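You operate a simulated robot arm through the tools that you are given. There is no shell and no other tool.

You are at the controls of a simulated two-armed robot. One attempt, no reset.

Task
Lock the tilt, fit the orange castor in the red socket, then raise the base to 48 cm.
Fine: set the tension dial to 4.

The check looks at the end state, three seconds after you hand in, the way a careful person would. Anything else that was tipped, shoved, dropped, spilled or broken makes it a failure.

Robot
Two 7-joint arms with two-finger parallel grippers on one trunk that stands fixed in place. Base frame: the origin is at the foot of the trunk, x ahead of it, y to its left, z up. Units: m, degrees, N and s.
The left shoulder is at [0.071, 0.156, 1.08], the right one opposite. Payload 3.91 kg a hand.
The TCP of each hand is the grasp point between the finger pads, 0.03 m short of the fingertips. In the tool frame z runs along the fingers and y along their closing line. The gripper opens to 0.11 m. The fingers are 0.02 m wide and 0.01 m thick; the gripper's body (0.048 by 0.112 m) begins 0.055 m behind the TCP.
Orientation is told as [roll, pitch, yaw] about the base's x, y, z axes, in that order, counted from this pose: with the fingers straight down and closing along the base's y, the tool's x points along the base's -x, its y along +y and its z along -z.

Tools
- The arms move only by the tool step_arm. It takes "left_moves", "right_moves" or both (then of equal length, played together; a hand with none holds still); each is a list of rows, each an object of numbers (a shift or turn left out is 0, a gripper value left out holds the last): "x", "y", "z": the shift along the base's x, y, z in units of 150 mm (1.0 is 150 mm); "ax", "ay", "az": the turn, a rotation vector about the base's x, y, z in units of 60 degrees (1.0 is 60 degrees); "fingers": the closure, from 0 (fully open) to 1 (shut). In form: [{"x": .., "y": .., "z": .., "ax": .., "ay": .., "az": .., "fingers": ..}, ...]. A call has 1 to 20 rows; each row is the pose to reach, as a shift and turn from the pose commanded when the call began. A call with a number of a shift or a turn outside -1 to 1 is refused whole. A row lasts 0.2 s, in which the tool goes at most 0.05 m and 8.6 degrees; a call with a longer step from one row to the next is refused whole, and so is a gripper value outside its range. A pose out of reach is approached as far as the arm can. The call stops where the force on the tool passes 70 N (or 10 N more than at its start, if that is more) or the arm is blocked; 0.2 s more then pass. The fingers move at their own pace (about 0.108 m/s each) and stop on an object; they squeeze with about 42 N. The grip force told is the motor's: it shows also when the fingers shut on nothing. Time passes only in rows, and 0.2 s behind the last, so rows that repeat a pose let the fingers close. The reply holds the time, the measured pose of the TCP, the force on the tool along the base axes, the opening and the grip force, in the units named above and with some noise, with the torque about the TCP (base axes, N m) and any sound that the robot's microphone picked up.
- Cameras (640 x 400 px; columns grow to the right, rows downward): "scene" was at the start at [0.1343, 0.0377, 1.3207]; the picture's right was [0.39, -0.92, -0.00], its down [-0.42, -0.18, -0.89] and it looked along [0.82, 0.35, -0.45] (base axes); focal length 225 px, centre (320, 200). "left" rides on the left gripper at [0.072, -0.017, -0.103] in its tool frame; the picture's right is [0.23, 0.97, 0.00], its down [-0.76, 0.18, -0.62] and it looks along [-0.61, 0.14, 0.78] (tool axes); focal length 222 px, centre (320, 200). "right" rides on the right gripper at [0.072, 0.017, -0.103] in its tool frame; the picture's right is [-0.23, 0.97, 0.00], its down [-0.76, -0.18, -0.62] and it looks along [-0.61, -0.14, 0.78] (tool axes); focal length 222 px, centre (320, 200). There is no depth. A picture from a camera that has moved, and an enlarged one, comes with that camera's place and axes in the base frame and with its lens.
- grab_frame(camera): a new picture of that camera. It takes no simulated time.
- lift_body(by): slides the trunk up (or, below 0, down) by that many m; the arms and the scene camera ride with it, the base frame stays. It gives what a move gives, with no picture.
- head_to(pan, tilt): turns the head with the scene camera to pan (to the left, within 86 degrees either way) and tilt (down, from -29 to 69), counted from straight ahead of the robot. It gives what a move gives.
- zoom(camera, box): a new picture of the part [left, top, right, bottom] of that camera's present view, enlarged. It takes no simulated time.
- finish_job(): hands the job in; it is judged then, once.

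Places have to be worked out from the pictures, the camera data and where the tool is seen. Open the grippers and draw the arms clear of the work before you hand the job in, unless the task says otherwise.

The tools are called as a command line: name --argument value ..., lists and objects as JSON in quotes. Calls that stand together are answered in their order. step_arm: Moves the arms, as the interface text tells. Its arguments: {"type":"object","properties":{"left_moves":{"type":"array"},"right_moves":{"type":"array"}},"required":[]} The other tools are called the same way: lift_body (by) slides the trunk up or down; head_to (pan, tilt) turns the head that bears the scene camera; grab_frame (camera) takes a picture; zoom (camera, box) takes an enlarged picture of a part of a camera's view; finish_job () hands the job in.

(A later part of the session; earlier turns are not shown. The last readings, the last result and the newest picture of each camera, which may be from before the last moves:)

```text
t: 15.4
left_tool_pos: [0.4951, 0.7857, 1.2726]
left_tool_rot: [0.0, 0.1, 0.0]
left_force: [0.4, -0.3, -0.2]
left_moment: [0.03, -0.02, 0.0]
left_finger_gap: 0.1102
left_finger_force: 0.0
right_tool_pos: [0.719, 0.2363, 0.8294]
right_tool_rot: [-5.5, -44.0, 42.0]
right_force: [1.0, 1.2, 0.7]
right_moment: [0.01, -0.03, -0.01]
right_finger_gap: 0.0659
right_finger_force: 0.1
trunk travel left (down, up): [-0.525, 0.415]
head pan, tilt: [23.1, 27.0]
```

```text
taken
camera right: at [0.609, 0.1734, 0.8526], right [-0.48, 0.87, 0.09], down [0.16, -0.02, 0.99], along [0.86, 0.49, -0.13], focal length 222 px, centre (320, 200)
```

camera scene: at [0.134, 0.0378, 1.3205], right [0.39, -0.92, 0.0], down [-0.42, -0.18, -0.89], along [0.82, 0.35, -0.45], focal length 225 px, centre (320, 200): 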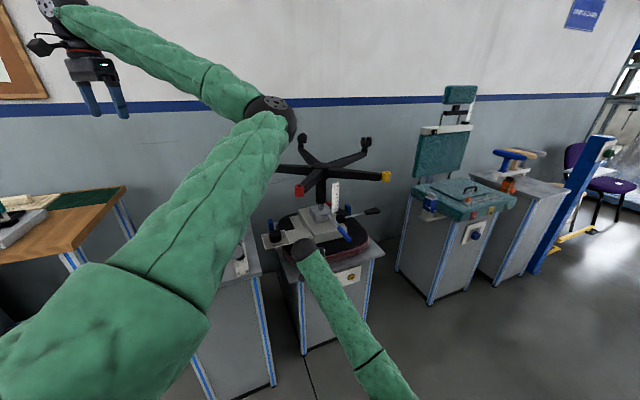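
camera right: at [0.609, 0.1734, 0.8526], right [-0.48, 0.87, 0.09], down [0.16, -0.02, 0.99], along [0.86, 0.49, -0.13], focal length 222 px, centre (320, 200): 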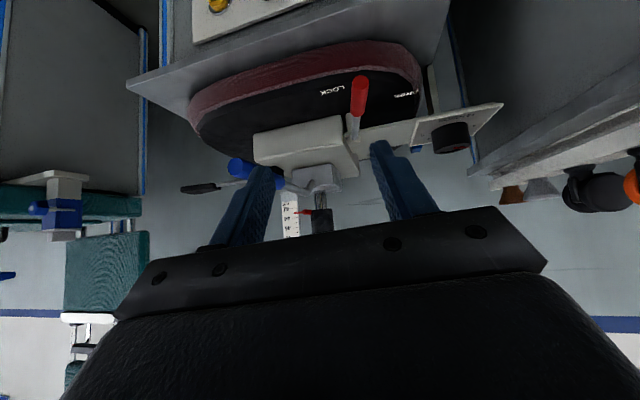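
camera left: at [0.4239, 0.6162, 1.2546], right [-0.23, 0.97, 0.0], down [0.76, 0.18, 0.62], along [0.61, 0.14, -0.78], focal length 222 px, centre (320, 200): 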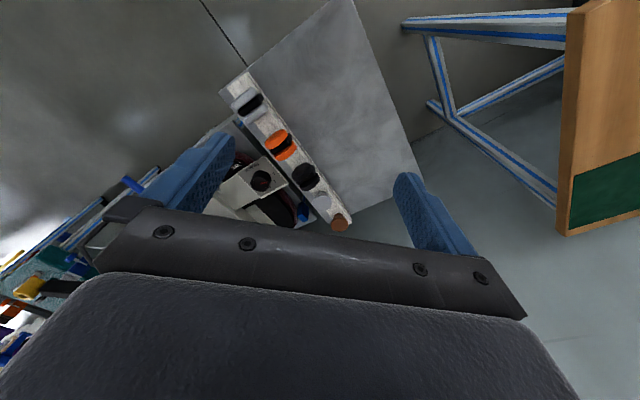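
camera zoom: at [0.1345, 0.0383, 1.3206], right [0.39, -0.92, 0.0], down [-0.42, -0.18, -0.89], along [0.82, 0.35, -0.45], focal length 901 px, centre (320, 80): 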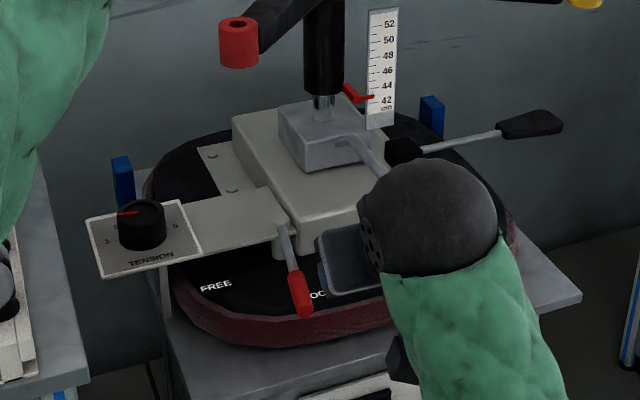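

The lever now sits at LOCK, mirror-symmetric to how it sat at FREE. Next I'll look closely at the tension dial.

zoom --camera "scene" --box '[258, 224, 298, 252]'

zoom --camera "right" --box '[400, 90, 520, 170]'

zoom --camera "scene" --box '[320, 190, 352, 210]'

```text
14.29 times, centred on (278, 238) of scene
camera zoom: at [0.1345, 0.0383, 1.3206], right [0.39, -0.92, 0.0], down [-0.42, -0.18, -0.89], along [0.82, 0.35, -0.45], focal length 3217 px, centre (920, -343)
```

zoom: 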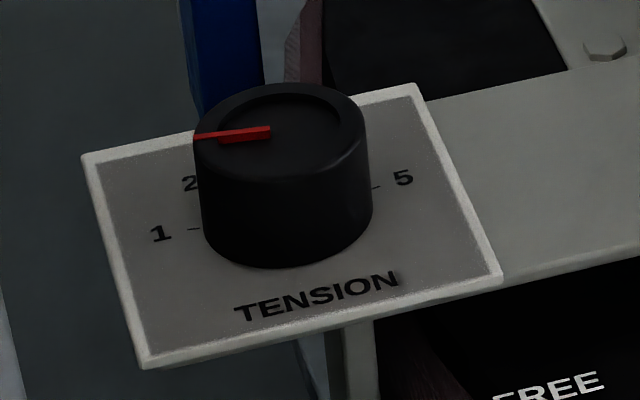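

```text
5.00 times, centred on (460, 130) of right
camera zoom: at [0.609, 0.1734, 0.8526], right [-0.48, 0.87, 0.09], down [0.16, -0.02, 0.99], along [0.86, 0.49, -0.13], focal length 1111 px, centre (-380, 550)
```

zoom: 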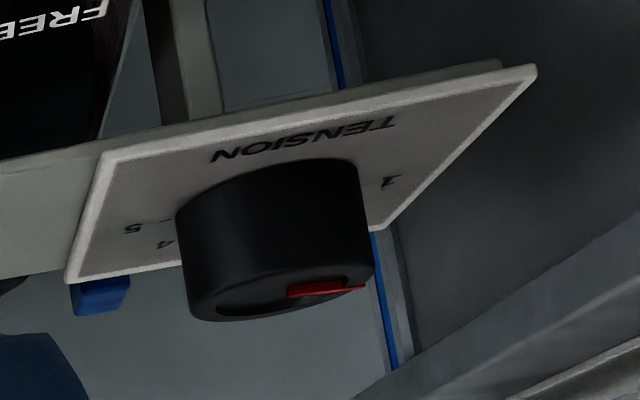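

```text
16.00 times, centred on (336, 200) of scene
camera zoom: at [0.1345, 0.0383, 1.3206], right [0.39, -0.92, 0.0], down [-0.42, -0.18, -0.89], along [0.82, 0.35, -0.45], focal length 3603 px, centre (64, 200)
```

zoom: 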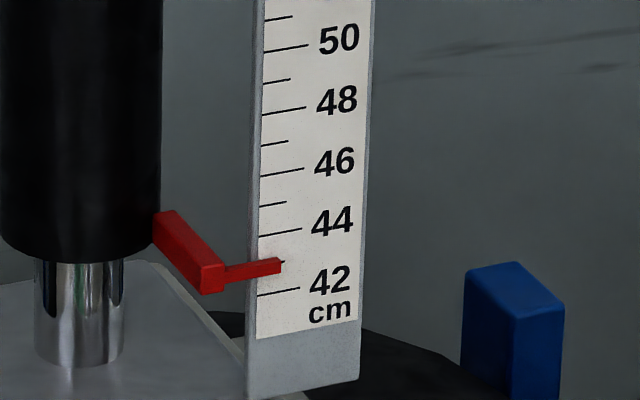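

The pointer is at about 1, with 4 about 120° clockwise from it; the dial is about 52 mm wide near [0.80, 0.54], top z about 0.745. I'll pull the right arm clear to the right and bring the left hand closer to look.

step_arm --right_moves '[{"x": -0.2, "y": -0.2, "z": 0.15}, {"x": -0.4, "y": -0.4, "z": 0.3}, {"x": -0.6, "y": -0.6, "z": 0.45}, {"x": -0.75, "y": -0.8, "z": 0.6}, {"x": -0.8, "y": -1.0, "z": 0.7}, {"x": -0.8, "y": -1.0, "z": 0.7}]'

step_arm --right_moves '[{"y": -0.25}, {"y": -0.5}, {"y": -0.75}, {"y": -1.0}, {"y": -1.0}]' --left_moves '[{"x": 0.1, "y": -0.2, "z": -0.15}, {"x": 0.2, "y": -0.4, "z": -0.3}, {"x": 0.3, "y": -0.6, "z": -0.45}, {"x": 0.4, "y": -0.8, "z": -0.6}, {"x": 0.5, "y": -0.9, "z": -0.7}]'

grab_frame --camera "left"

grab_frame --camera "scene"

```text
t: 16.8
left_tool_pos: [0.4948, 0.7878, 1.2727]
left_tool_rot: [0.0, -0.1, 0.0]
left_force: [0.6, 0.5, 0.7]
left_moment: [-0.04, 0.02, 0.01]
left_finger_gap: 0.11
left_finger_force: 0.2
right_tool_pos: [0.5969, 0.0869, 0.9337]
right_tool_rot: [-5.4, -43.9, 41.9]
right_force: [-0.4, 0.0, 0.1]
right_moment: [-0.02, 0.03, -0.02]
right_finger_gap: 0.0659
right_finger_force: 0.0
trunk travel left (down, up): [-0.525, 0.415]
head pan, tilt: [23.1, 27.0]
```

```text
t: 18.0
left_tool_pos: [0.5676, 0.6488, 1.168]
left_tool_rot: [-0.1, 0.1, 0.0]
left_force: [0.3, 1.1, -0.1]
left_moment: [0.02, 0.05, 0.02]
left_finger_gap: 0.1101
left_finger_force: 0.1
right_tool_pos: [0.5992, -0.0596, 0.9312]
right_tool_rot: [-5.4, -44.0, 42.0]
right_force: [0.1, -0.5, -0.4]
right_moment: [0.01, 0.01, -0.03]
right_finger_gap: 0.0664
right_finger_force: 0.1
trunk travel left (down, up): [-0.525, 0.415]
head pan, tilt: [23.1, 27.0]
```

```text
taken
camera left: at [0.4966, 0.6306, 1.2718], right [-0.23, 0.97, 0.0], down [0.76, 0.18, 0.62], along [0.61, 0.14, -0.78], focal length 222 px, centre (320, 200)
```

left: 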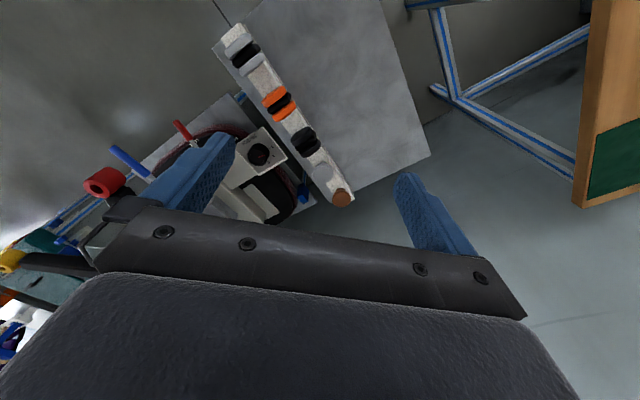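

```text
taken
camera scene: at [0.1348, 0.0381, 1.3206], right [0.39, -0.92, 0.0], down [-0.42, -0.18, -0.89], along [0.82, 0.35, -0.45], focal length 225 px, centre (320, 200)
```

scene: 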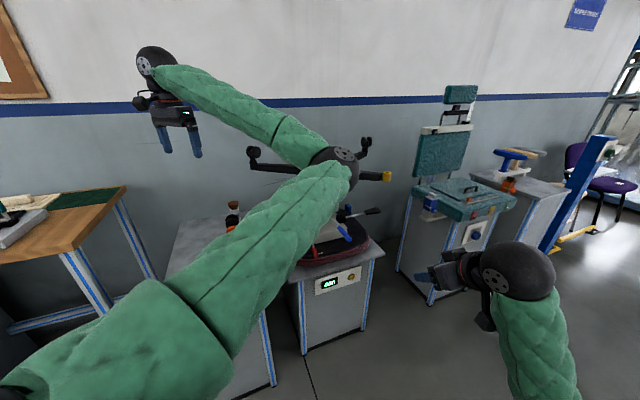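

The left camera places the dial near [0.79, 0.536]. I'll zoom in on it and on the tray from here.

zoom --camera "left" --box '[220, 120, 300, 180]'

zoom --camera "left" --box '[210, 20, 370, 120]'

zoom --camera "scene" --box '[200, 185, 264, 265]'

zoom --camera "left" --box '[0, 130, 160, 310]'

```text
6.67 times, centred on (260, 150) of left
camera zoom: at [0.4966, 0.6306, 1.2718], right [-0.23, 0.97, 0.0], down [0.76, 0.18, 0.62], along [0.61, 0.14, -0.78], focal length 1481 px, centre (720, 533)
```

zoom: 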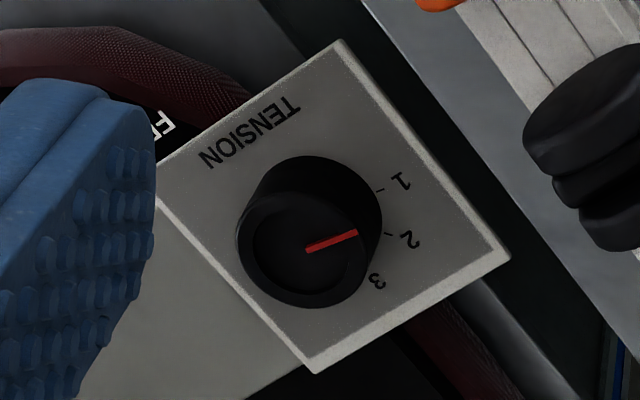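

```text
4.00 times, centred on (290, 70) of left
camera zoom: at [0.4966, 0.6306, 1.2718], right [-0.23, 0.97, 0.0], down [0.76, 0.18, 0.62], along [0.61, 0.14, -0.78], focal length 888 px, centre (440, 720)
```

zoom: 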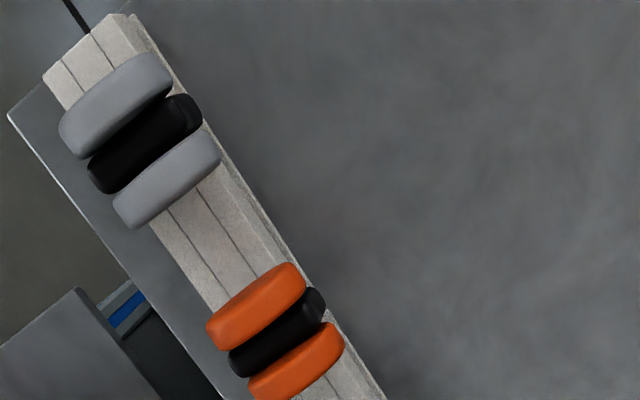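

```text
5.00 times, centred on (232, 225) of scene
camera zoom: at [0.1348, 0.0381, 1.3206], right [0.39, -0.92, 0.0], down [-0.42, -0.18, -0.89], along [0.82, 0.35, -0.45], focal length 1126 px, centre (760, 75)
```

zoom: 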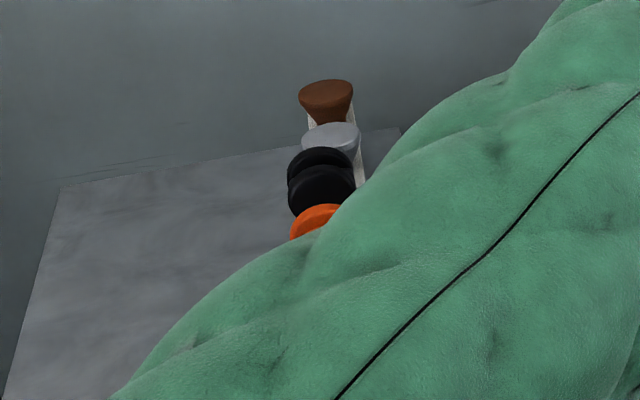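

```text
2.22 times, centred on (80, 220) of left
camera zoom: at [0.4966, 0.6306, 1.2718], right [-0.23, 0.97, 0.0], down [0.76, 0.18, 0.62], along [0.61, 0.14, -0.78], focal length 494 px, centre (853, 156)
```

zoom: 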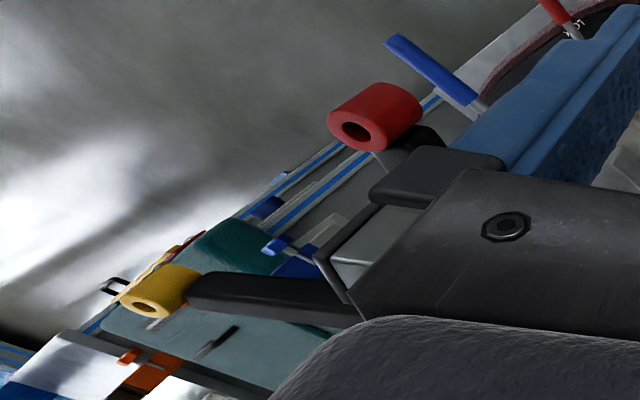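

Dial top centre is at about [0.806, 0.534, 0.745], pointer azimuth about 121°, and 4 lies at about 5°. I'll tilt the left hand 25° forward, so the wrist stays back from the chair legs, and move it toward a staging point above the dial.

step_arm --left_moves '[{"x": 0.1, "y": -0.1, "z": -0.15, "ay": -0.08}, {"x": 0.25, "y": -0.2, "z": -0.3, "ay": -0.16}, {"x": 0.4, "y": -0.35, "z": -0.5, "ay": -0.24}, {"x": 0.6, "y": -0.5, "z": -0.7, "ay": -0.32}, {"x": 0.75, "y": -0.6, "z": -0.85, "ay": -0.4}, {"x": 0.85, "y": -0.7, "z": -1.0, "ay": -0.417}, {"x": 0.85, "y": -0.7, "z": -1.0, "ay": -0.417}]'

grab_frame --camera "left"

grab_frame --camera "scene"

grab_frame --camera "right"

```text
t: 19.6
left_tool_pos: [0.6961, 0.5458, 1.0231]
left_tool_rot: [0.0, -25.1, -0.1]
left_force: [-0.4, 0.0, 0.3]
left_moment: [0.02, -0.01, 0.0]
left_finger_gap: 0.1099
left_finger_force: 0.0
right_tool_pos: [0.5985, -0.0628, 0.9326]
right_tool_rot: [-5.3, -44.2, 42.0]
right_force: [0.1, -1.0, -0.2]
right_moment: [-0.03, 0.04, 0.01]
right_finger_gap: 0.0659
right_finger_force: 0.1
trunk travel left (down, up): [-0.525, 0.415]
head pan, tilt: [23.1, 27.0]
```

```text
taken
camera left: at [0.5874, 0.5265, 1.0855], right [-0.21, 0.97, -0.1], down [0.43, 0.18, 0.89], along [0.88, 0.14, -0.45], focal length 222 px, centre (320, 200)
```

left: 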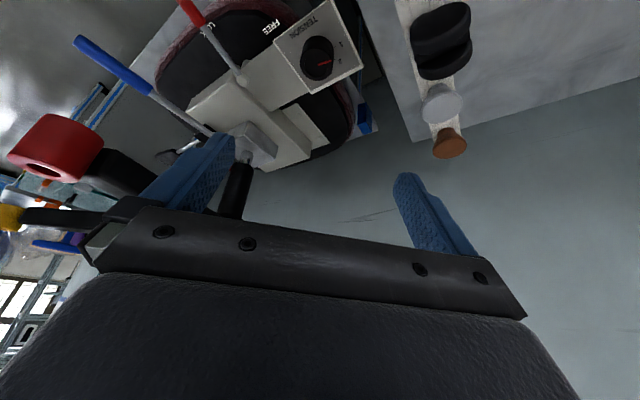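

```text
taken
camera scene: at [0.1334, 0.0375, 1.3208], right [0.39, -0.92, 0.0], down [-0.42, -0.18, -0.89], along [0.82, 0.35, -0.45], focal length 225 px, centre (320, 200)
```

scene: 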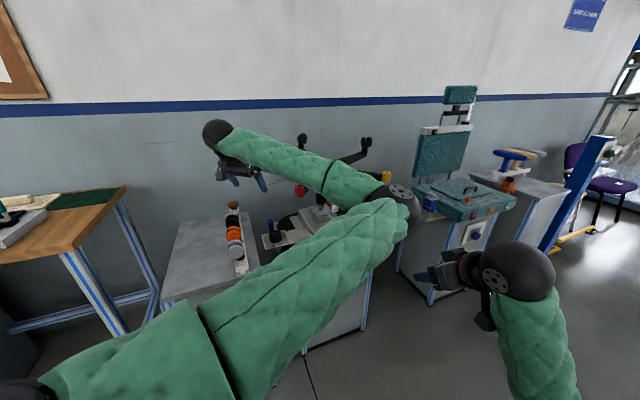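

```text
taken
camera right: at [0.4898, -0.1237, 0.9548], right [-0.48, 0.87, 0.09], down [0.16, -0.02, 0.99], along [0.86, 0.49, -0.13], focal length 222 px, centre (320, 200)
```

right: 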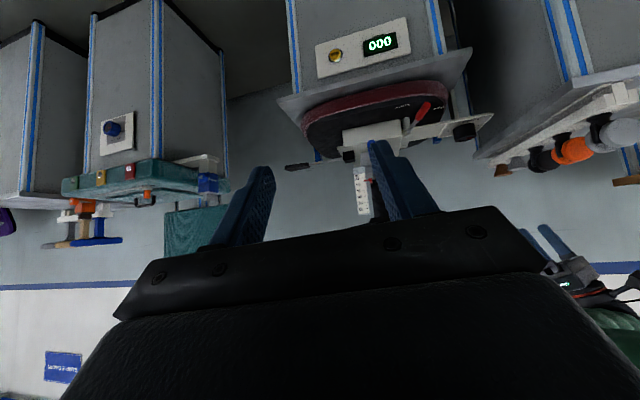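

The left elbow swings to the right and its forearm would pass close to the red socket during the descent. I'll raise the trunk 0.33 m so the forearm comes in more steeply.

lift_body --by 0.33

head_to --pan 28 --tilt 42

grab_frame --camera "scene"

grab_frame --camera "left"

```text
t: 22.9
left_tool_pos: [0.6968, 0.5447, 1.3511]
left_tool_rot: [-0.1, -25.0, 0.1]
left_force: [-0.4, 0.3, 0.3]
left_moment: [0.02, 0.01, 0.01]
left_finger_gap: 0.1097
left_finger_force: 0.0
right_tool_pos: [0.5989, -0.0614, 1.2623]
right_tool_rot: [-5.4, -44.1, 41.9]
right_force: [0.2, -0.2, -0.4]
right_moment: [0.01, 0.0, 0.01]
right_finger_gap: 0.066
right_finger_force: 0.0
trunk travel left (down, up): [-0.855, 0.085]
head pan, tilt: [23.1, 27.0]
```

```text
t: 23.6
left_tool_pos: [0.6963, 0.5451, 1.3513]
left_tool_rot: [0.0, -25.0, 0.1]
left_force: [0.5, 0.2, 0.2]
left_moment: [0.04, 0.01, -0.02]
left_finger_gap: 0.1101
left_finger_force: 0.2
right_tool_pos: [0.5997, -0.0615, 1.261]
right_tool_rot: [-5.5, -43.9, 42.0]
right_force: [0.3, 0.5, -0.2]
right_moment: [-0.01, 0.01, 0.0]
right_finger_gap: 0.0662
right_finger_force: 0.0
trunk travel left (down, up): [-0.855, 0.085]
head pan, tilt: [28.0, 42.0]
```

```text
taken
camera scene: at [0.1241, 0.0409, 1.6277], right [0.47, -0.88, 0.0], down [-0.59, -0.31, -0.74], along [0.66, 0.35, -0.67], focal length 225 px, centre (320, 200)
```

scene: 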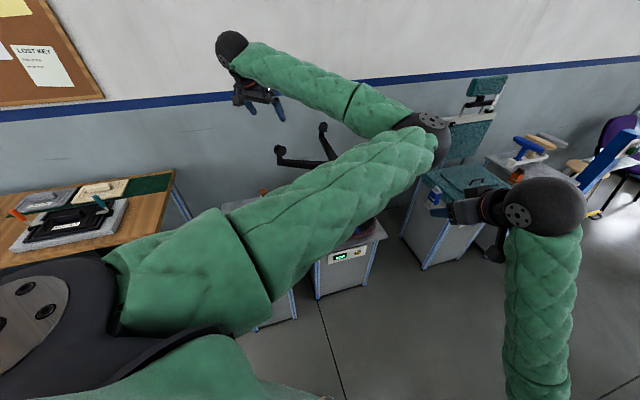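

```text
taken
camera left: at [0.5882, 0.5267, 1.4151], right [-0.21, 0.97, -0.1], down [0.43, 0.18, 0.89], along [0.88, 0.14, -0.45], focal length 222 px, centre (320, 200)
```

left: 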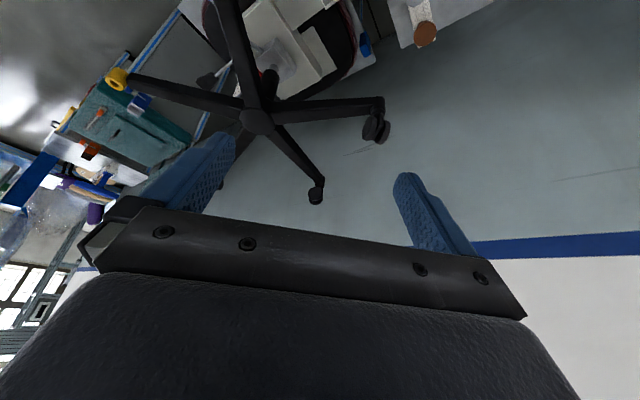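

From above I can see the leg layout: the red leg toward the robot, the left leg's castor near [0.92, 0.68], with the dial in the gap between them. I'll descend in steps to just above the tray height and check clearances.

step_arm --left_moves '[{"x": 0.05, "z": -0.25, "fingers": 0.3}, {"x": 0.1, "y": -0.03, "z": -0.5}, {"x": 0.15, "y": -0.05, "z": -0.75}, {"x": 0.17, "y": -0.07, "z": -1.0}]'

step_arm --left_moves '[{"z": -0.25}, {"z": -0.5}, {"z": -0.75}, {"z": -1.0}, {"z": -1.0}]'

grab_frame --camera "left"

grab_frame --camera "scene"

grab_frame --camera "right"

```text
t: 24.6
left_tool_pos: [0.7237, 0.5349, 1.2024]
left_tool_rot: [0.0, -25.0, 0.1]
left_force: [0.2, 0.0, -0.1]
left_moment: [-0.01, 0.03, 0.0]
left_finger_gap: 0.077
left_finger_force: 0.0
right_tool_pos: [0.6016, -0.0607, 1.2625]
right_tool_rot: [-5.4, -44.1, 41.9]
right_force: [1.2, 1.5, -0.3]
right_moment: [-0.02, -0.02, -0.03]
right_finger_gap: 0.0659
right_finger_force: 0.1
trunk travel left (down, up): [-0.855, 0.085]
head pan, tilt: [28.0, 42.0]
```

```text
t: 25.9
left_tool_pos: [0.7229, 0.5334, 1.0522]
left_tool_rot: [0.1, -25.0, 0.0]
left_force: [0.2, 0.0, -0.2]
left_moment: [0.01, 0.01, 0.0]
left_finger_gap: 0.0772
left_finger_force: 0.1
right_tool_pos: [0.6, -0.0605, 1.2616]
right_tool_rot: [-5.3, -44.1, 42.0]
right_force: [-0.1, -0.8, 0.3]
right_moment: [-0.01, 0.02, 0.01]
right_finger_gap: 0.0659
right_finger_force: 0.1
trunk travel left (down, up): [-0.855, 0.085]
head pan, tilt: [28.0, 42.0]
```

```text
taken
camera left: at [0.6139, 0.5151, 1.1147], right [-0.21, 0.97, -0.1], down [0.43, 0.18, 0.89], along [0.88, 0.14, -0.45], focal length 222 px, centre (320, 200)
```

left: 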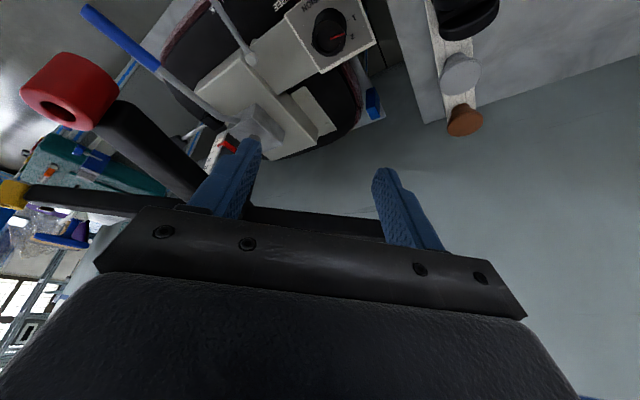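

```text
taken
camera scene: at [0.1236, 0.0405, 1.6277], right [0.47, -0.88, 0.0], down [-0.59, -0.31, -0.74], along [0.66, 0.35, -0.67], focal length 225 px, centre (320, 200)
```

scene: 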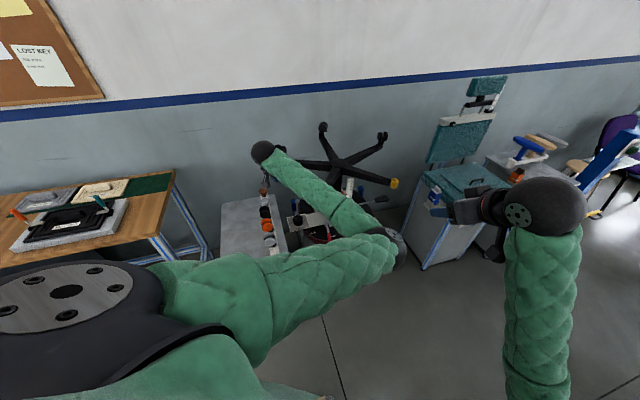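

```text
taken
camera right: at [0.4903, -0.1239, 1.2845], right [-0.48, 0.87, 0.09], down [0.16, -0.02, 0.99], along [0.86, 0.49, -0.13], focal length 222 px, centre (320, 200)
```

right: 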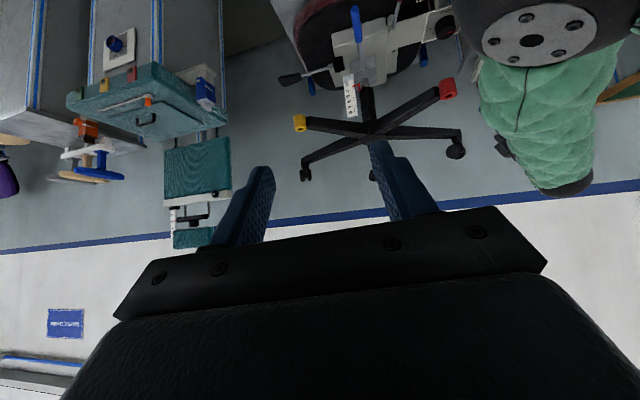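

The red socket re-triangulates to [0.74, 0.37, 1.02], giving roughly 0.1 m between it and the forearm axis at the target. I'll continue down to 0.93 and check again.

step_arm --left_moves '[{"z": -0.2}, {"z": -0.4}, {"z": -0.6}, {"z": -0.8}, {"z": -0.8}]'

grab_frame --camera "left"

zoom --camera "scene" --box '[240, 120, 440, 260]'

zoom --camera "right" --box '[280, 0, 640, 220]'

```text
t: 27.1
left_tool_pos: [0.7169, 0.5508, 0.9363]
left_tool_rot: [0.8, -25.0, 0.4]
left_force: [0.0, 0.4, 0.3]
left_moment: [0.04, -0.02, 0.01]
left_finger_gap: 0.0771
left_finger_force: 0.1
right_tool_pos: [0.5992, -0.0623, 1.2613]
right_tool_rot: [-5.3, -44.1, 41.9]
right_force: [0.2, -0.3, 1.1]
right_moment: [-0.02, 0.04, 0.01]
right_finger_gap: 0.066
right_finger_force: 0.1
trunk travel left (down, up): [-0.855, 0.085]
head pan, tilt: [28.0, 42.0]
```

```text
taken
camera left: at [0.6086, 0.5295, 0.9991], right [-0.22, 0.97, -0.08], down [0.42, 0.17, 0.89], along [0.88, 0.16, -0.45], focal length 222 px, centre (320, 200)
```

left: 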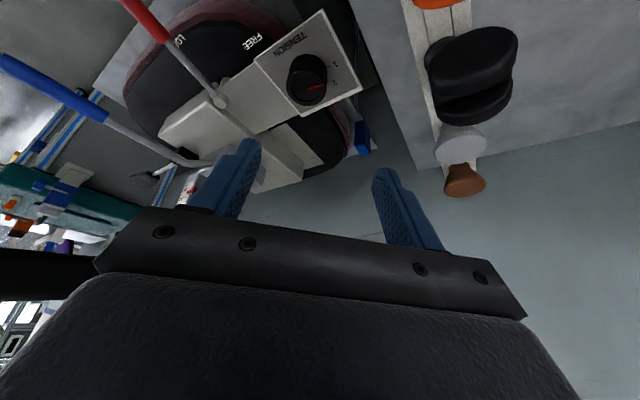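

```text
2.86 times, centred on (340, 190) of scene
camera zoom: at [0.1237, 0.0403, 1.6277], right [0.47, -0.88, 0.0], down [-0.59, -0.31, -0.74], along [0.66, 0.35, -0.67], focal length 643 px, centre (263, 229)
```

zoom: 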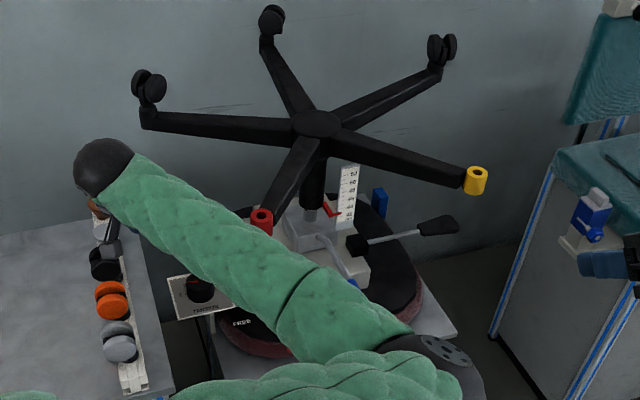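

```text
1.78 times, centred on (460, 110) of right
camera zoom: at [0.4903, -0.1242, 1.2845], right [-0.48, 0.87, 0.09], down [0.16, -0.02, 0.99], along [0.86, 0.49, -0.13], focal length 395 px, centre (71, 360)
```

zoom: 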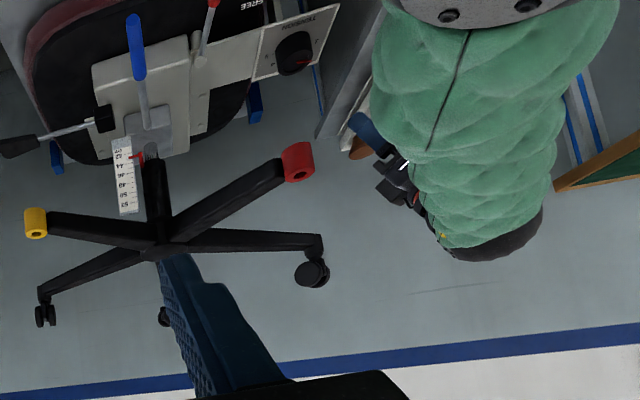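

The left hand is tracking about 17 mm off in y with no tool force, like the right hand was near a joint limit, and the right camera shows no contact. I'll back up a little and test whether a positive yaw relieves it.

step_arm --left_moves '[{"z": 0.2}, {"z": 0.4}, {"z": 0.4, "az": 0.13}, {"z": 0.4, "az": 0.26}, {"z": 0.4, "az": 0.33}, {"z": 0.4, "az": 0.33}]'

step_arm --left_moves '[{"z": -0.2}, {"z": -0.4}, {"z": -0.4}]'

zoom --camera "right" --box '[280, 0, 640, 220]'

```text
t: 28.6
left_tool_pos: [0.742, 0.5689, 1.0521]
left_tool_rot: [-0.9, -29.7, 22.5]
left_force: [0.1, -0.6, 0.1]
left_moment: [-0.02, 0.0, -0.02]
left_finger_gap: 0.0771
left_finger_force: 0.2
right_tool_pos: [0.599, -0.0609, 1.2626]
right_tool_rot: [-5.4, -44.0, 42.0]
right_force: [0.2, 0.1, 0.1]
right_moment: [-0.03, -0.02, -0.02]
right_finger_gap: 0.0659
right_finger_force: 0.1
trunk travel left (down, up): [-0.855, 0.085]
head pan, tilt: [28.0, 42.0]
stopped in row 6 (left hand): the arm was blocked; the commanded pose is now the measured one
```

```text
t: 29.4
left_tool_pos: [0.7432, 0.5706, 0.9918]
left_tool_rot: [-0.7, -29.7, 22.5]
left_force: [1.0, 0.8, -0.1]
left_moment: [0.01, 0.01, 0.0]
left_finger_gap: 0.0771
left_finger_force: 0.1
right_tool_pos: [0.5995, -0.0615, 1.2617]
right_tool_rot: [-5.5, -44.1, 42.0]
right_force: [0.1, 0.5, -0.6]
right_moment: [-0.01, -0.03, -0.01]
right_finger_gap: 0.0659
right_finger_force: 0.1
trunk travel left (down, up): [-0.855, 0.085]
head pan, tilt: [28.0, 42.0]
```

```text
1.78 times, centred on (460, 110) of right
camera zoom: at [0.4902, -0.1236, 1.2845], right [-0.48, 0.87, 0.09], down [0.16, -0.02, 0.99], along [0.86, 0.49, -0.13], focal length 395 px, centre (71, 360)
```

zoom: 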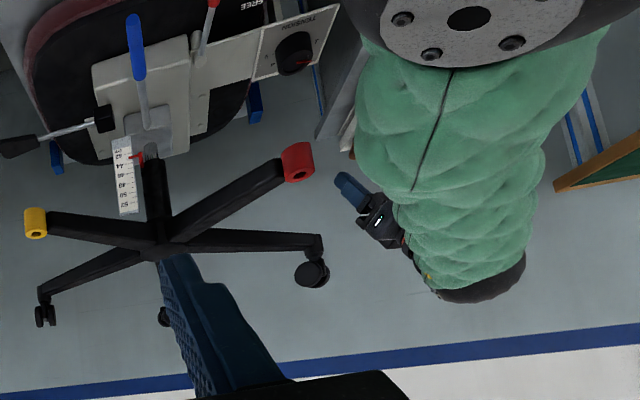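

A positive yaw blocks the left arm, so it prefers negative yaw, and with the red socket where it is the dial is hard to reach now. I'll do the dial after the base is raised and go for the castor first: back up, level the tool and turn to negative yaw.

step_arm --left_moves '[{"z": 0.25, "x": -0.1}, {"z": 0.5, "x": -0.2, "ax": -0.05, "ay": 0.12}, {"z": 0.75, "x": -0.3, "ax": -0.1, "ay": 0.24}, {"z": 1.0, "x": -0.4, "ax": -0.15, "ay": 0.36}, {"z": 1.0, "x": -0.6, "ax": -0.19, "ay": 0.457}, {"z": 1.0, "x": -0.7, "ax": -0.19, "ay": 0.457, "fingers": 0.0}, {"z": 1.0, "x": -0.7, "ax": -0.19, "ay": 0.457}]'

step_arm --left_moves '[{"az": -0.14}, {"az": -0.28}, {"az": -0.42}, {"az": -0.56}, {"az": -0.7}, {"az": -0.84}, {"az": -0.98}, {"az": -0.98}]'

grab_frame --camera "left"

grab_frame --camera "scene"

```text
t: 31.1
left_tool_pos: [0.637, 0.5619, 1.1414]
left_tool_rot: [-1.1, 0.1, 22.3]
left_force: [-0.6, 0.6, -0.1]
left_moment: [0.0, 0.0, 0.03]
left_finger_gap: 0.11
left_finger_force: 0.1
right_tool_pos: [0.5999, -0.0608, 1.2613]
right_tool_rot: [-5.3, -44.0, 41.9]
right_force: [0.5, 1.0, 0.4]
right_moment: [-0.02, -0.02, 0.01]
right_finger_gap: 0.066
right_finger_force: 0.0
trunk travel left (down, up): [-0.855, 0.085]
head pan, tilt: [28.0, 42.0]
```

```text
t: 32.9
left_tool_pos: [0.6376, 0.5635, 1.1394]
left_tool_rot: [-1.2, 0.1, -36.5]
left_force: [-0.1, -0.5, 0.0]
left_moment: [0.01, 0.0, -0.01]
left_finger_gap: 0.1102
left_finger_force: 0.0
right_tool_pos: [0.6003, -0.0606, 1.2615]
right_tool_rot: [-5.5, -44.0, 42.0]
right_force: [1.0, -0.5, 0.3]
right_moment: [0.06, -0.01, 0.0]
right_finger_gap: 0.0659
right_finger_force: 0.0
trunk travel left (down, up): [-0.855, 0.085]
head pan, tilt: [28.0, 42.0]
```

```text
taken
camera left: at [0.5717, 0.5931, 1.243], right [0.4, 0.92, -0.02], down [0.73, -0.3, 0.62], along [0.56, -0.26, -0.79], focal length 222 px, centre (320, 200)
```

left: 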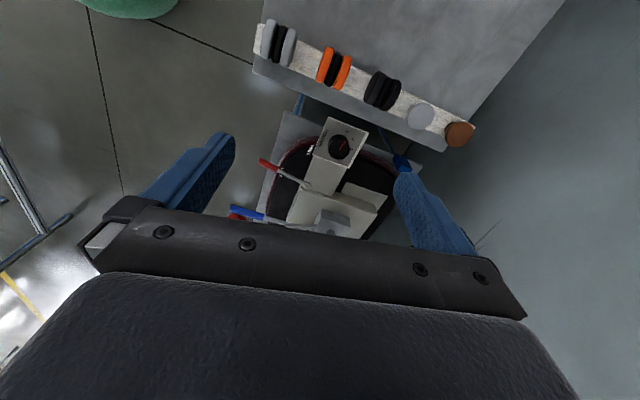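

```text
taken
camera scene: at [0.124, 0.041, 1.6276], right [0.47, -0.88, 0.0], down [-0.59, -0.31, -0.74], along [0.66, 0.35, -0.67], focal length 225 px, centre (320, 200)
```

scene: 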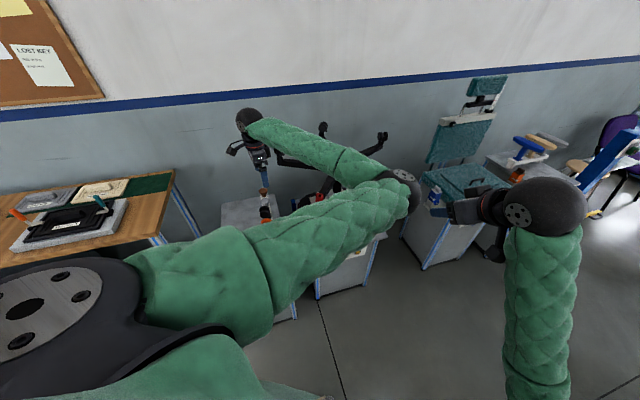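

Tracking is good in this posture and the left camera sees the castors side on. I'll zoom in on the orange castor, the dial and the red socket.

zoom --camera "left" --box '[295, 30, 375, 100]'

zoom --camera "left" --box '[290, 110, 390, 170]'

zoom --camera "right" --box '[420, 0, 560, 110]'

zoom --camera "scene" --box '[225, 170, 315, 235]'

```text
5.71 times, centred on (335, 65) of left
camera zoom: at [0.5717, 0.5931, 1.243], right [0.4, 0.92, -0.02], down [0.73, -0.3, 0.62], along [0.56, -0.26, -0.79], focal length 1269 px, centre (234, 971)
```

zoom: 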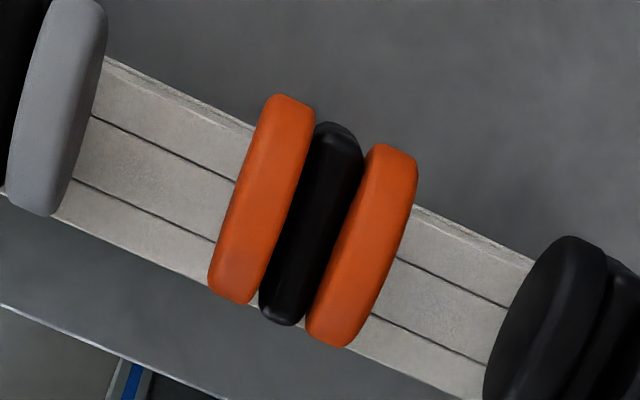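

```text
6.40 times, centred on (340, 140) of left
camera zoom: at [0.5717, 0.5931, 1.243], right [0.4, 0.92, -0.02], down [0.73, -0.3, 0.62], along [0.56, -0.26, -0.79], focal length 1422 px, centre (192, 584)
```

zoom: 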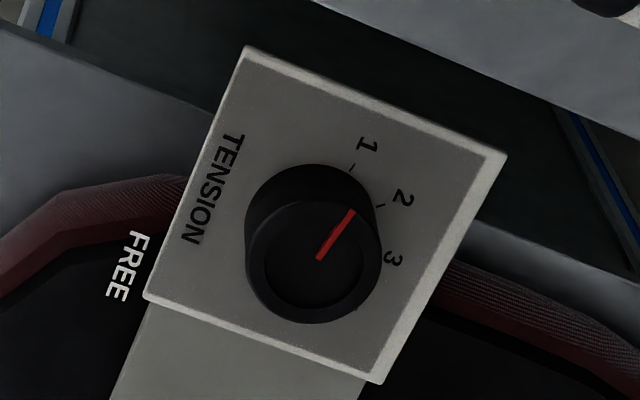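

```text
3.64 times, centred on (490, 55) of right
camera zoom: at [0.4906, -0.1236, 1.2844], right [-0.48, 0.87, 0.09], down [0.16, -0.02, 0.99], along [0.86, 0.49, -0.13], focal length 808 px, centre (-298, 727)
```

zoom: 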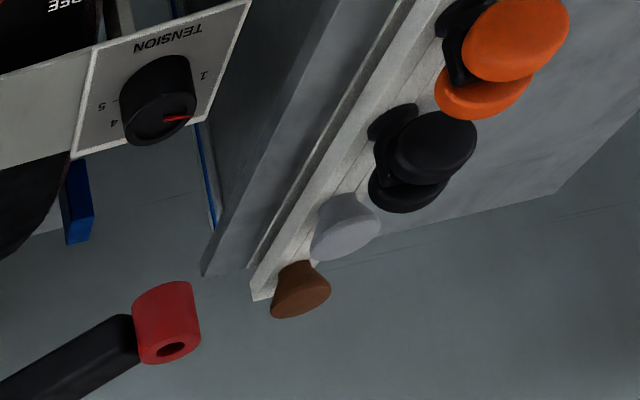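

```text
6.15 times, centred on (270, 202) of scene
camera zoom: at [0.124, 0.041, 1.6276], right [0.47, -0.88, 0.0], down [-0.59, -0.31, -0.74], along [0.66, 0.35, -0.67], focal length 1386 px, centre (628, 185)
```

zoom: 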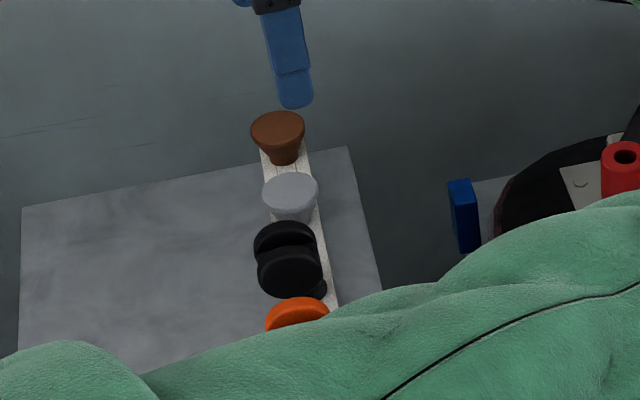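

The orange castor's wheel centre is at about [0.623, 0.585, 0.842]; the axle lies along azimuth 51° (tool yaw about -38.6), it is about 44 mm wide, and the stem is about 11 mm toward the chair. I'll move above it with a 64 mm opening.

step_arm --left_moves '[{"x": -0.05, "y": 0.07, "z": -0.25, "az": -0.035, "ax": 0.02, "fingers": 0.418}, {"x": -0.093, "y": 0.14, "z": -0.5, "az": -0.035, "ax": 0.02}, {"x": -0.093, "y": 0.14, "z": -0.75, "az": -0.035, "ax": 0.02}, {"x": -0.093, "y": 0.14, "z": -1.0, "az": -0.035, "ax": 0.02}, {"x": -0.093, "y": 0.14, "z": -1.0, "az": -0.035, "ax": 0.02}]'

grab_frame --camera "left"

zoom --camera "right" --box '[440, 0, 600, 120]'

```text
t: 34.0
left_tool_pos: [0.6217, 0.5855, 0.9873]
left_tool_rot: [-0.1, 0.8, -38.5]
left_force: [0.7, 0.9, -0.2]
left_moment: [0.03, 0.0, 0.02]
left_finger_gap: 0.0637
left_finger_force: 0.1
right_tool_pos: [0.5996, -0.0619, 1.2624]
right_tool_rot: [-5.3, -44.0, 41.9]
right_force: [-0.1, -0.1, -0.9]
right_moment: [0.01, 0.0, 0.04]
right_finger_gap: 0.0661
right_finger_force: 0.0
trunk travel left (down, up): [-0.855, 0.085]
head pan, tilt: [28.0, 42.0]
```

```text
taken
camera left: at [0.5577, 0.6152, 1.0916], right [0.43, 0.9, 0.0], down [0.71, -0.34, 0.61], along [0.55, -0.26, -0.79], focal length 222 px, centre (320, 200)
```

left: 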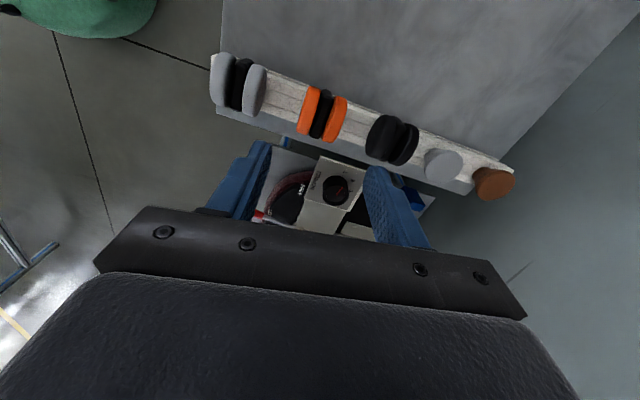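

```text
3.33 times, centred on (520, 60) of right
camera zoom: at [0.4903, -0.1238, 1.2845], right [-0.48, 0.87, 0.09], down [0.16, -0.02, 0.99], along [0.86, 0.49, -0.13], focal length 740 px, centre (-347, 667)
```

zoom: 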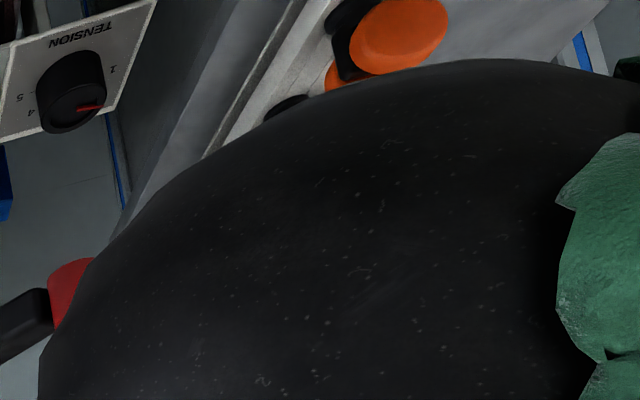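

The castor centre reads about [0.625, 0.586], right under the tool. I'll descend to 0.90 and take another look.

step_arm --left_moves '[{"x": 0.015, "z": -0.2}, {"x": 0.015, "z": -0.4}, {"x": 0.015, "z": -0.58}, {"x": 0.015, "z": -0.58}]'

grab_frame --camera "left"

```text
t: 35.0
left_tool_pos: [0.6223, 0.5864, 0.9006]
left_tool_rot: [-0.1, 0.8, -38.5]
left_force: [0.2, -0.6, 0.2]
left_moment: [0.01, 0.02, -0.02]
left_finger_gap: 0.0641
left_finger_force: 0.0
right_tool_pos: [0.5993, -0.0617, 1.2619]
right_tool_rot: [-5.3, -44.1, 42.0]
right_force: [0.5, 0.7, 0.3]
right_moment: [-0.04, -0.02, 0.02]
right_finger_gap: 0.0662
right_finger_force: 0.1
trunk travel left (down, up): [-0.855, 0.085]
head pan, tilt: [28.0, 42.0]
```

```text
taken
camera left: at [0.5582, 0.6167, 1.0058], right [0.43, 0.9, 0.0], down [0.71, -0.34, 0.61], along [0.55, -0.26, -0.79], focal length 222 px, centre (320, 200)
```

left: 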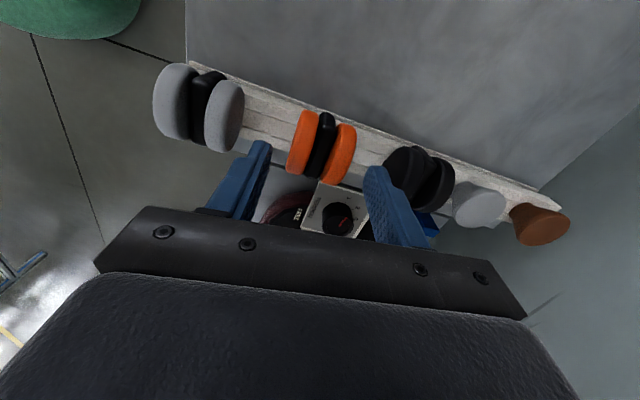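

The fingers straddle the orange castor with clear space to both neighbours. I'll lower to TCP z of about 0.848 and then close.

step_arm --left_moves '[{"x": 0.01, "z": -0.15}, {"x": 0.01, "z": -0.3}, {"x": 0.01, "z": -0.35}, {"x": 0.01, "z": -0.35}]'

grab_frame --camera "left"

```text
t: 36.0
left_tool_pos: [0.6266, 0.5851, 0.8489]
left_tool_rot: [-0.2, 0.7, -38.5]
left_force: [0.6, 0.2, -0.2]
left_moment: [0.04, -0.02, 0.02]
left_finger_gap: 0.0638
left_finger_force: 0.0
right_tool_pos: [0.6009, -0.0609, 1.2617]
right_tool_rot: [-5.4, -43.9, 42.0]
right_force: [-0.1, -0.3, 0.0]
right_moment: [-0.02, 0.05, 0.02]
right_finger_gap: 0.0661
right_finger_force: 0.0
trunk travel left (down, up): [-0.855, 0.085]
head pan, tilt: [28.0, 42.0]
```

```text
taken
camera left: at [0.5624, 0.6146, 0.9546], right [0.43, 0.9, 0.0], down [0.71, -0.34, 0.61], along [0.55, -0.26, -0.79], focal length 222 px, centre (320, 200)
```

left: 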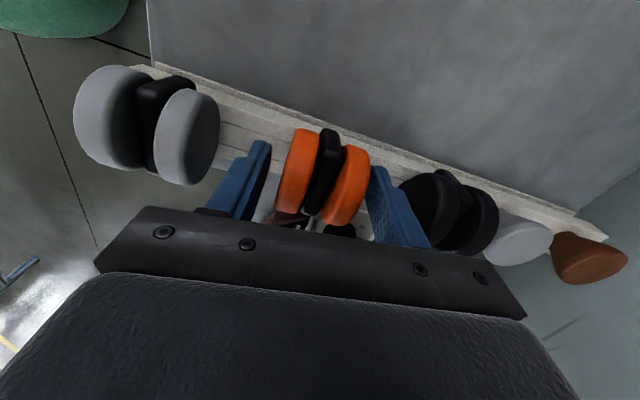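

The castor is between the pads. I'll close on it.

step_arm --left_moves '[{"fingers": 0.55}, {"fingers": 0.8}, {"fingers": 0.8}, {"fingers": 0.8}]'

grab_frame --camera "left"

```text
t: 37.0
left_tool_pos: [0.6271, 0.5846, 0.8504]
left_tool_rot: [-0.3, 0.8, -38.5]
left_force: [0.0, 1.2, 0.6]
left_moment: [0.0, 0.01, -0.02]
left_finger_gap: 0.0447
left_finger_force: 42.5
right_tool_pos: [0.6, -0.0609, 1.2627]
right_tool_rot: [-5.5, -44.0, 42.0]
right_force: [0.3, -0.2, -0.7]
right_moment: [0.02, -0.01, 0.01]
right_finger_gap: 0.0657
right_finger_force: 0.0
trunk travel left (down, up): [-0.855, 0.085]
head pan, tilt: [28.0, 42.0]
```

```text
taken
camera left: at [0.5623, 0.6145, 0.9548], right [0.43, 0.9, 0.0], down [0.71, -0.34, 0.61], along [0.55, -0.26, -0.79], focal length 222 px, centre (320, 200)
```

left: 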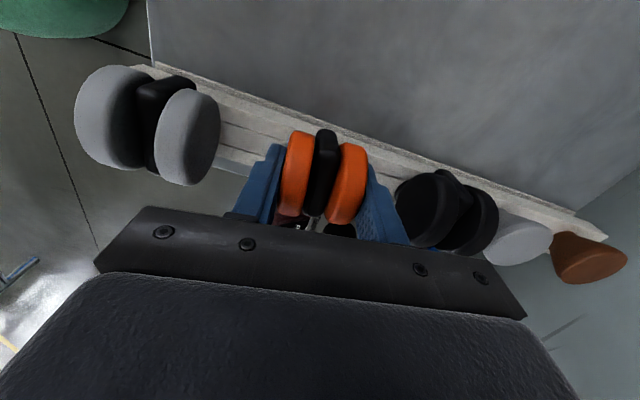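

Gripped at 44.7 mm with 42 N. I'll lift straight up and watch the force.

step_arm --left_moves '[{"z": 0.1}, {"z": 0.2}, {"z": 0.35}, {"z": 0.5}, {"z": 0.5}]'

grab_frame --camera "left"

zoom --camera "right" --box '[440, 0, 600, 120]'

```text
t: 38.2
left_tool_pos: [0.6255, 0.5855, 0.9245]
left_tool_rot: [-0.2, 0.8, -38.5]
left_force: [-0.5, 0.4, -1.8]
left_moment: [-0.01, -0.01, -0.01]
left_finger_gap: 0.0447
left_finger_force: 41.7
right_tool_pos: [0.5998, -0.0604, 1.2624]
right_tool_rot: [-5.4, -44.0, 41.9]
right_force: [0.1, -0.1, 0.0]
right_moment: [-0.03, 0.0, 0.01]
right_finger_gap: 0.0659
right_finger_force: 0.1
trunk travel left (down, up): [-0.855, 0.085]
head pan, tilt: [28.0, 42.0]
```

```text
taken
camera left: at [0.5609, 0.6145, 1.0286], right [0.43, 0.9, 0.0], down [0.71, -0.34, 0.61], along [0.55, -0.26, -0.79], focal length 222 px, centre (320, 200)
```

left: 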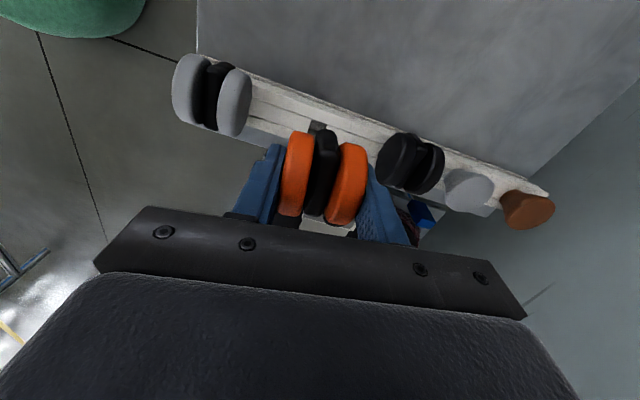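

```text
3.33 times, centred on (520, 60) of right
camera zoom: at [0.4908, -0.1232, 1.2843], right [-0.48, 0.87, 0.09], down [0.16, -0.02, 0.99], along [0.86, 0.49, -0.13], focal length 740 px, centre (-347, 667)
```

zoom: 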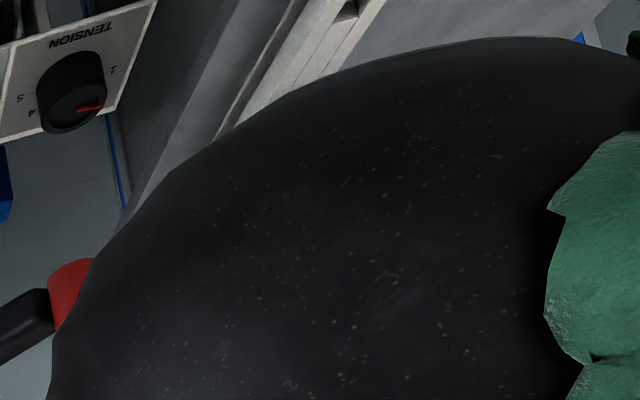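

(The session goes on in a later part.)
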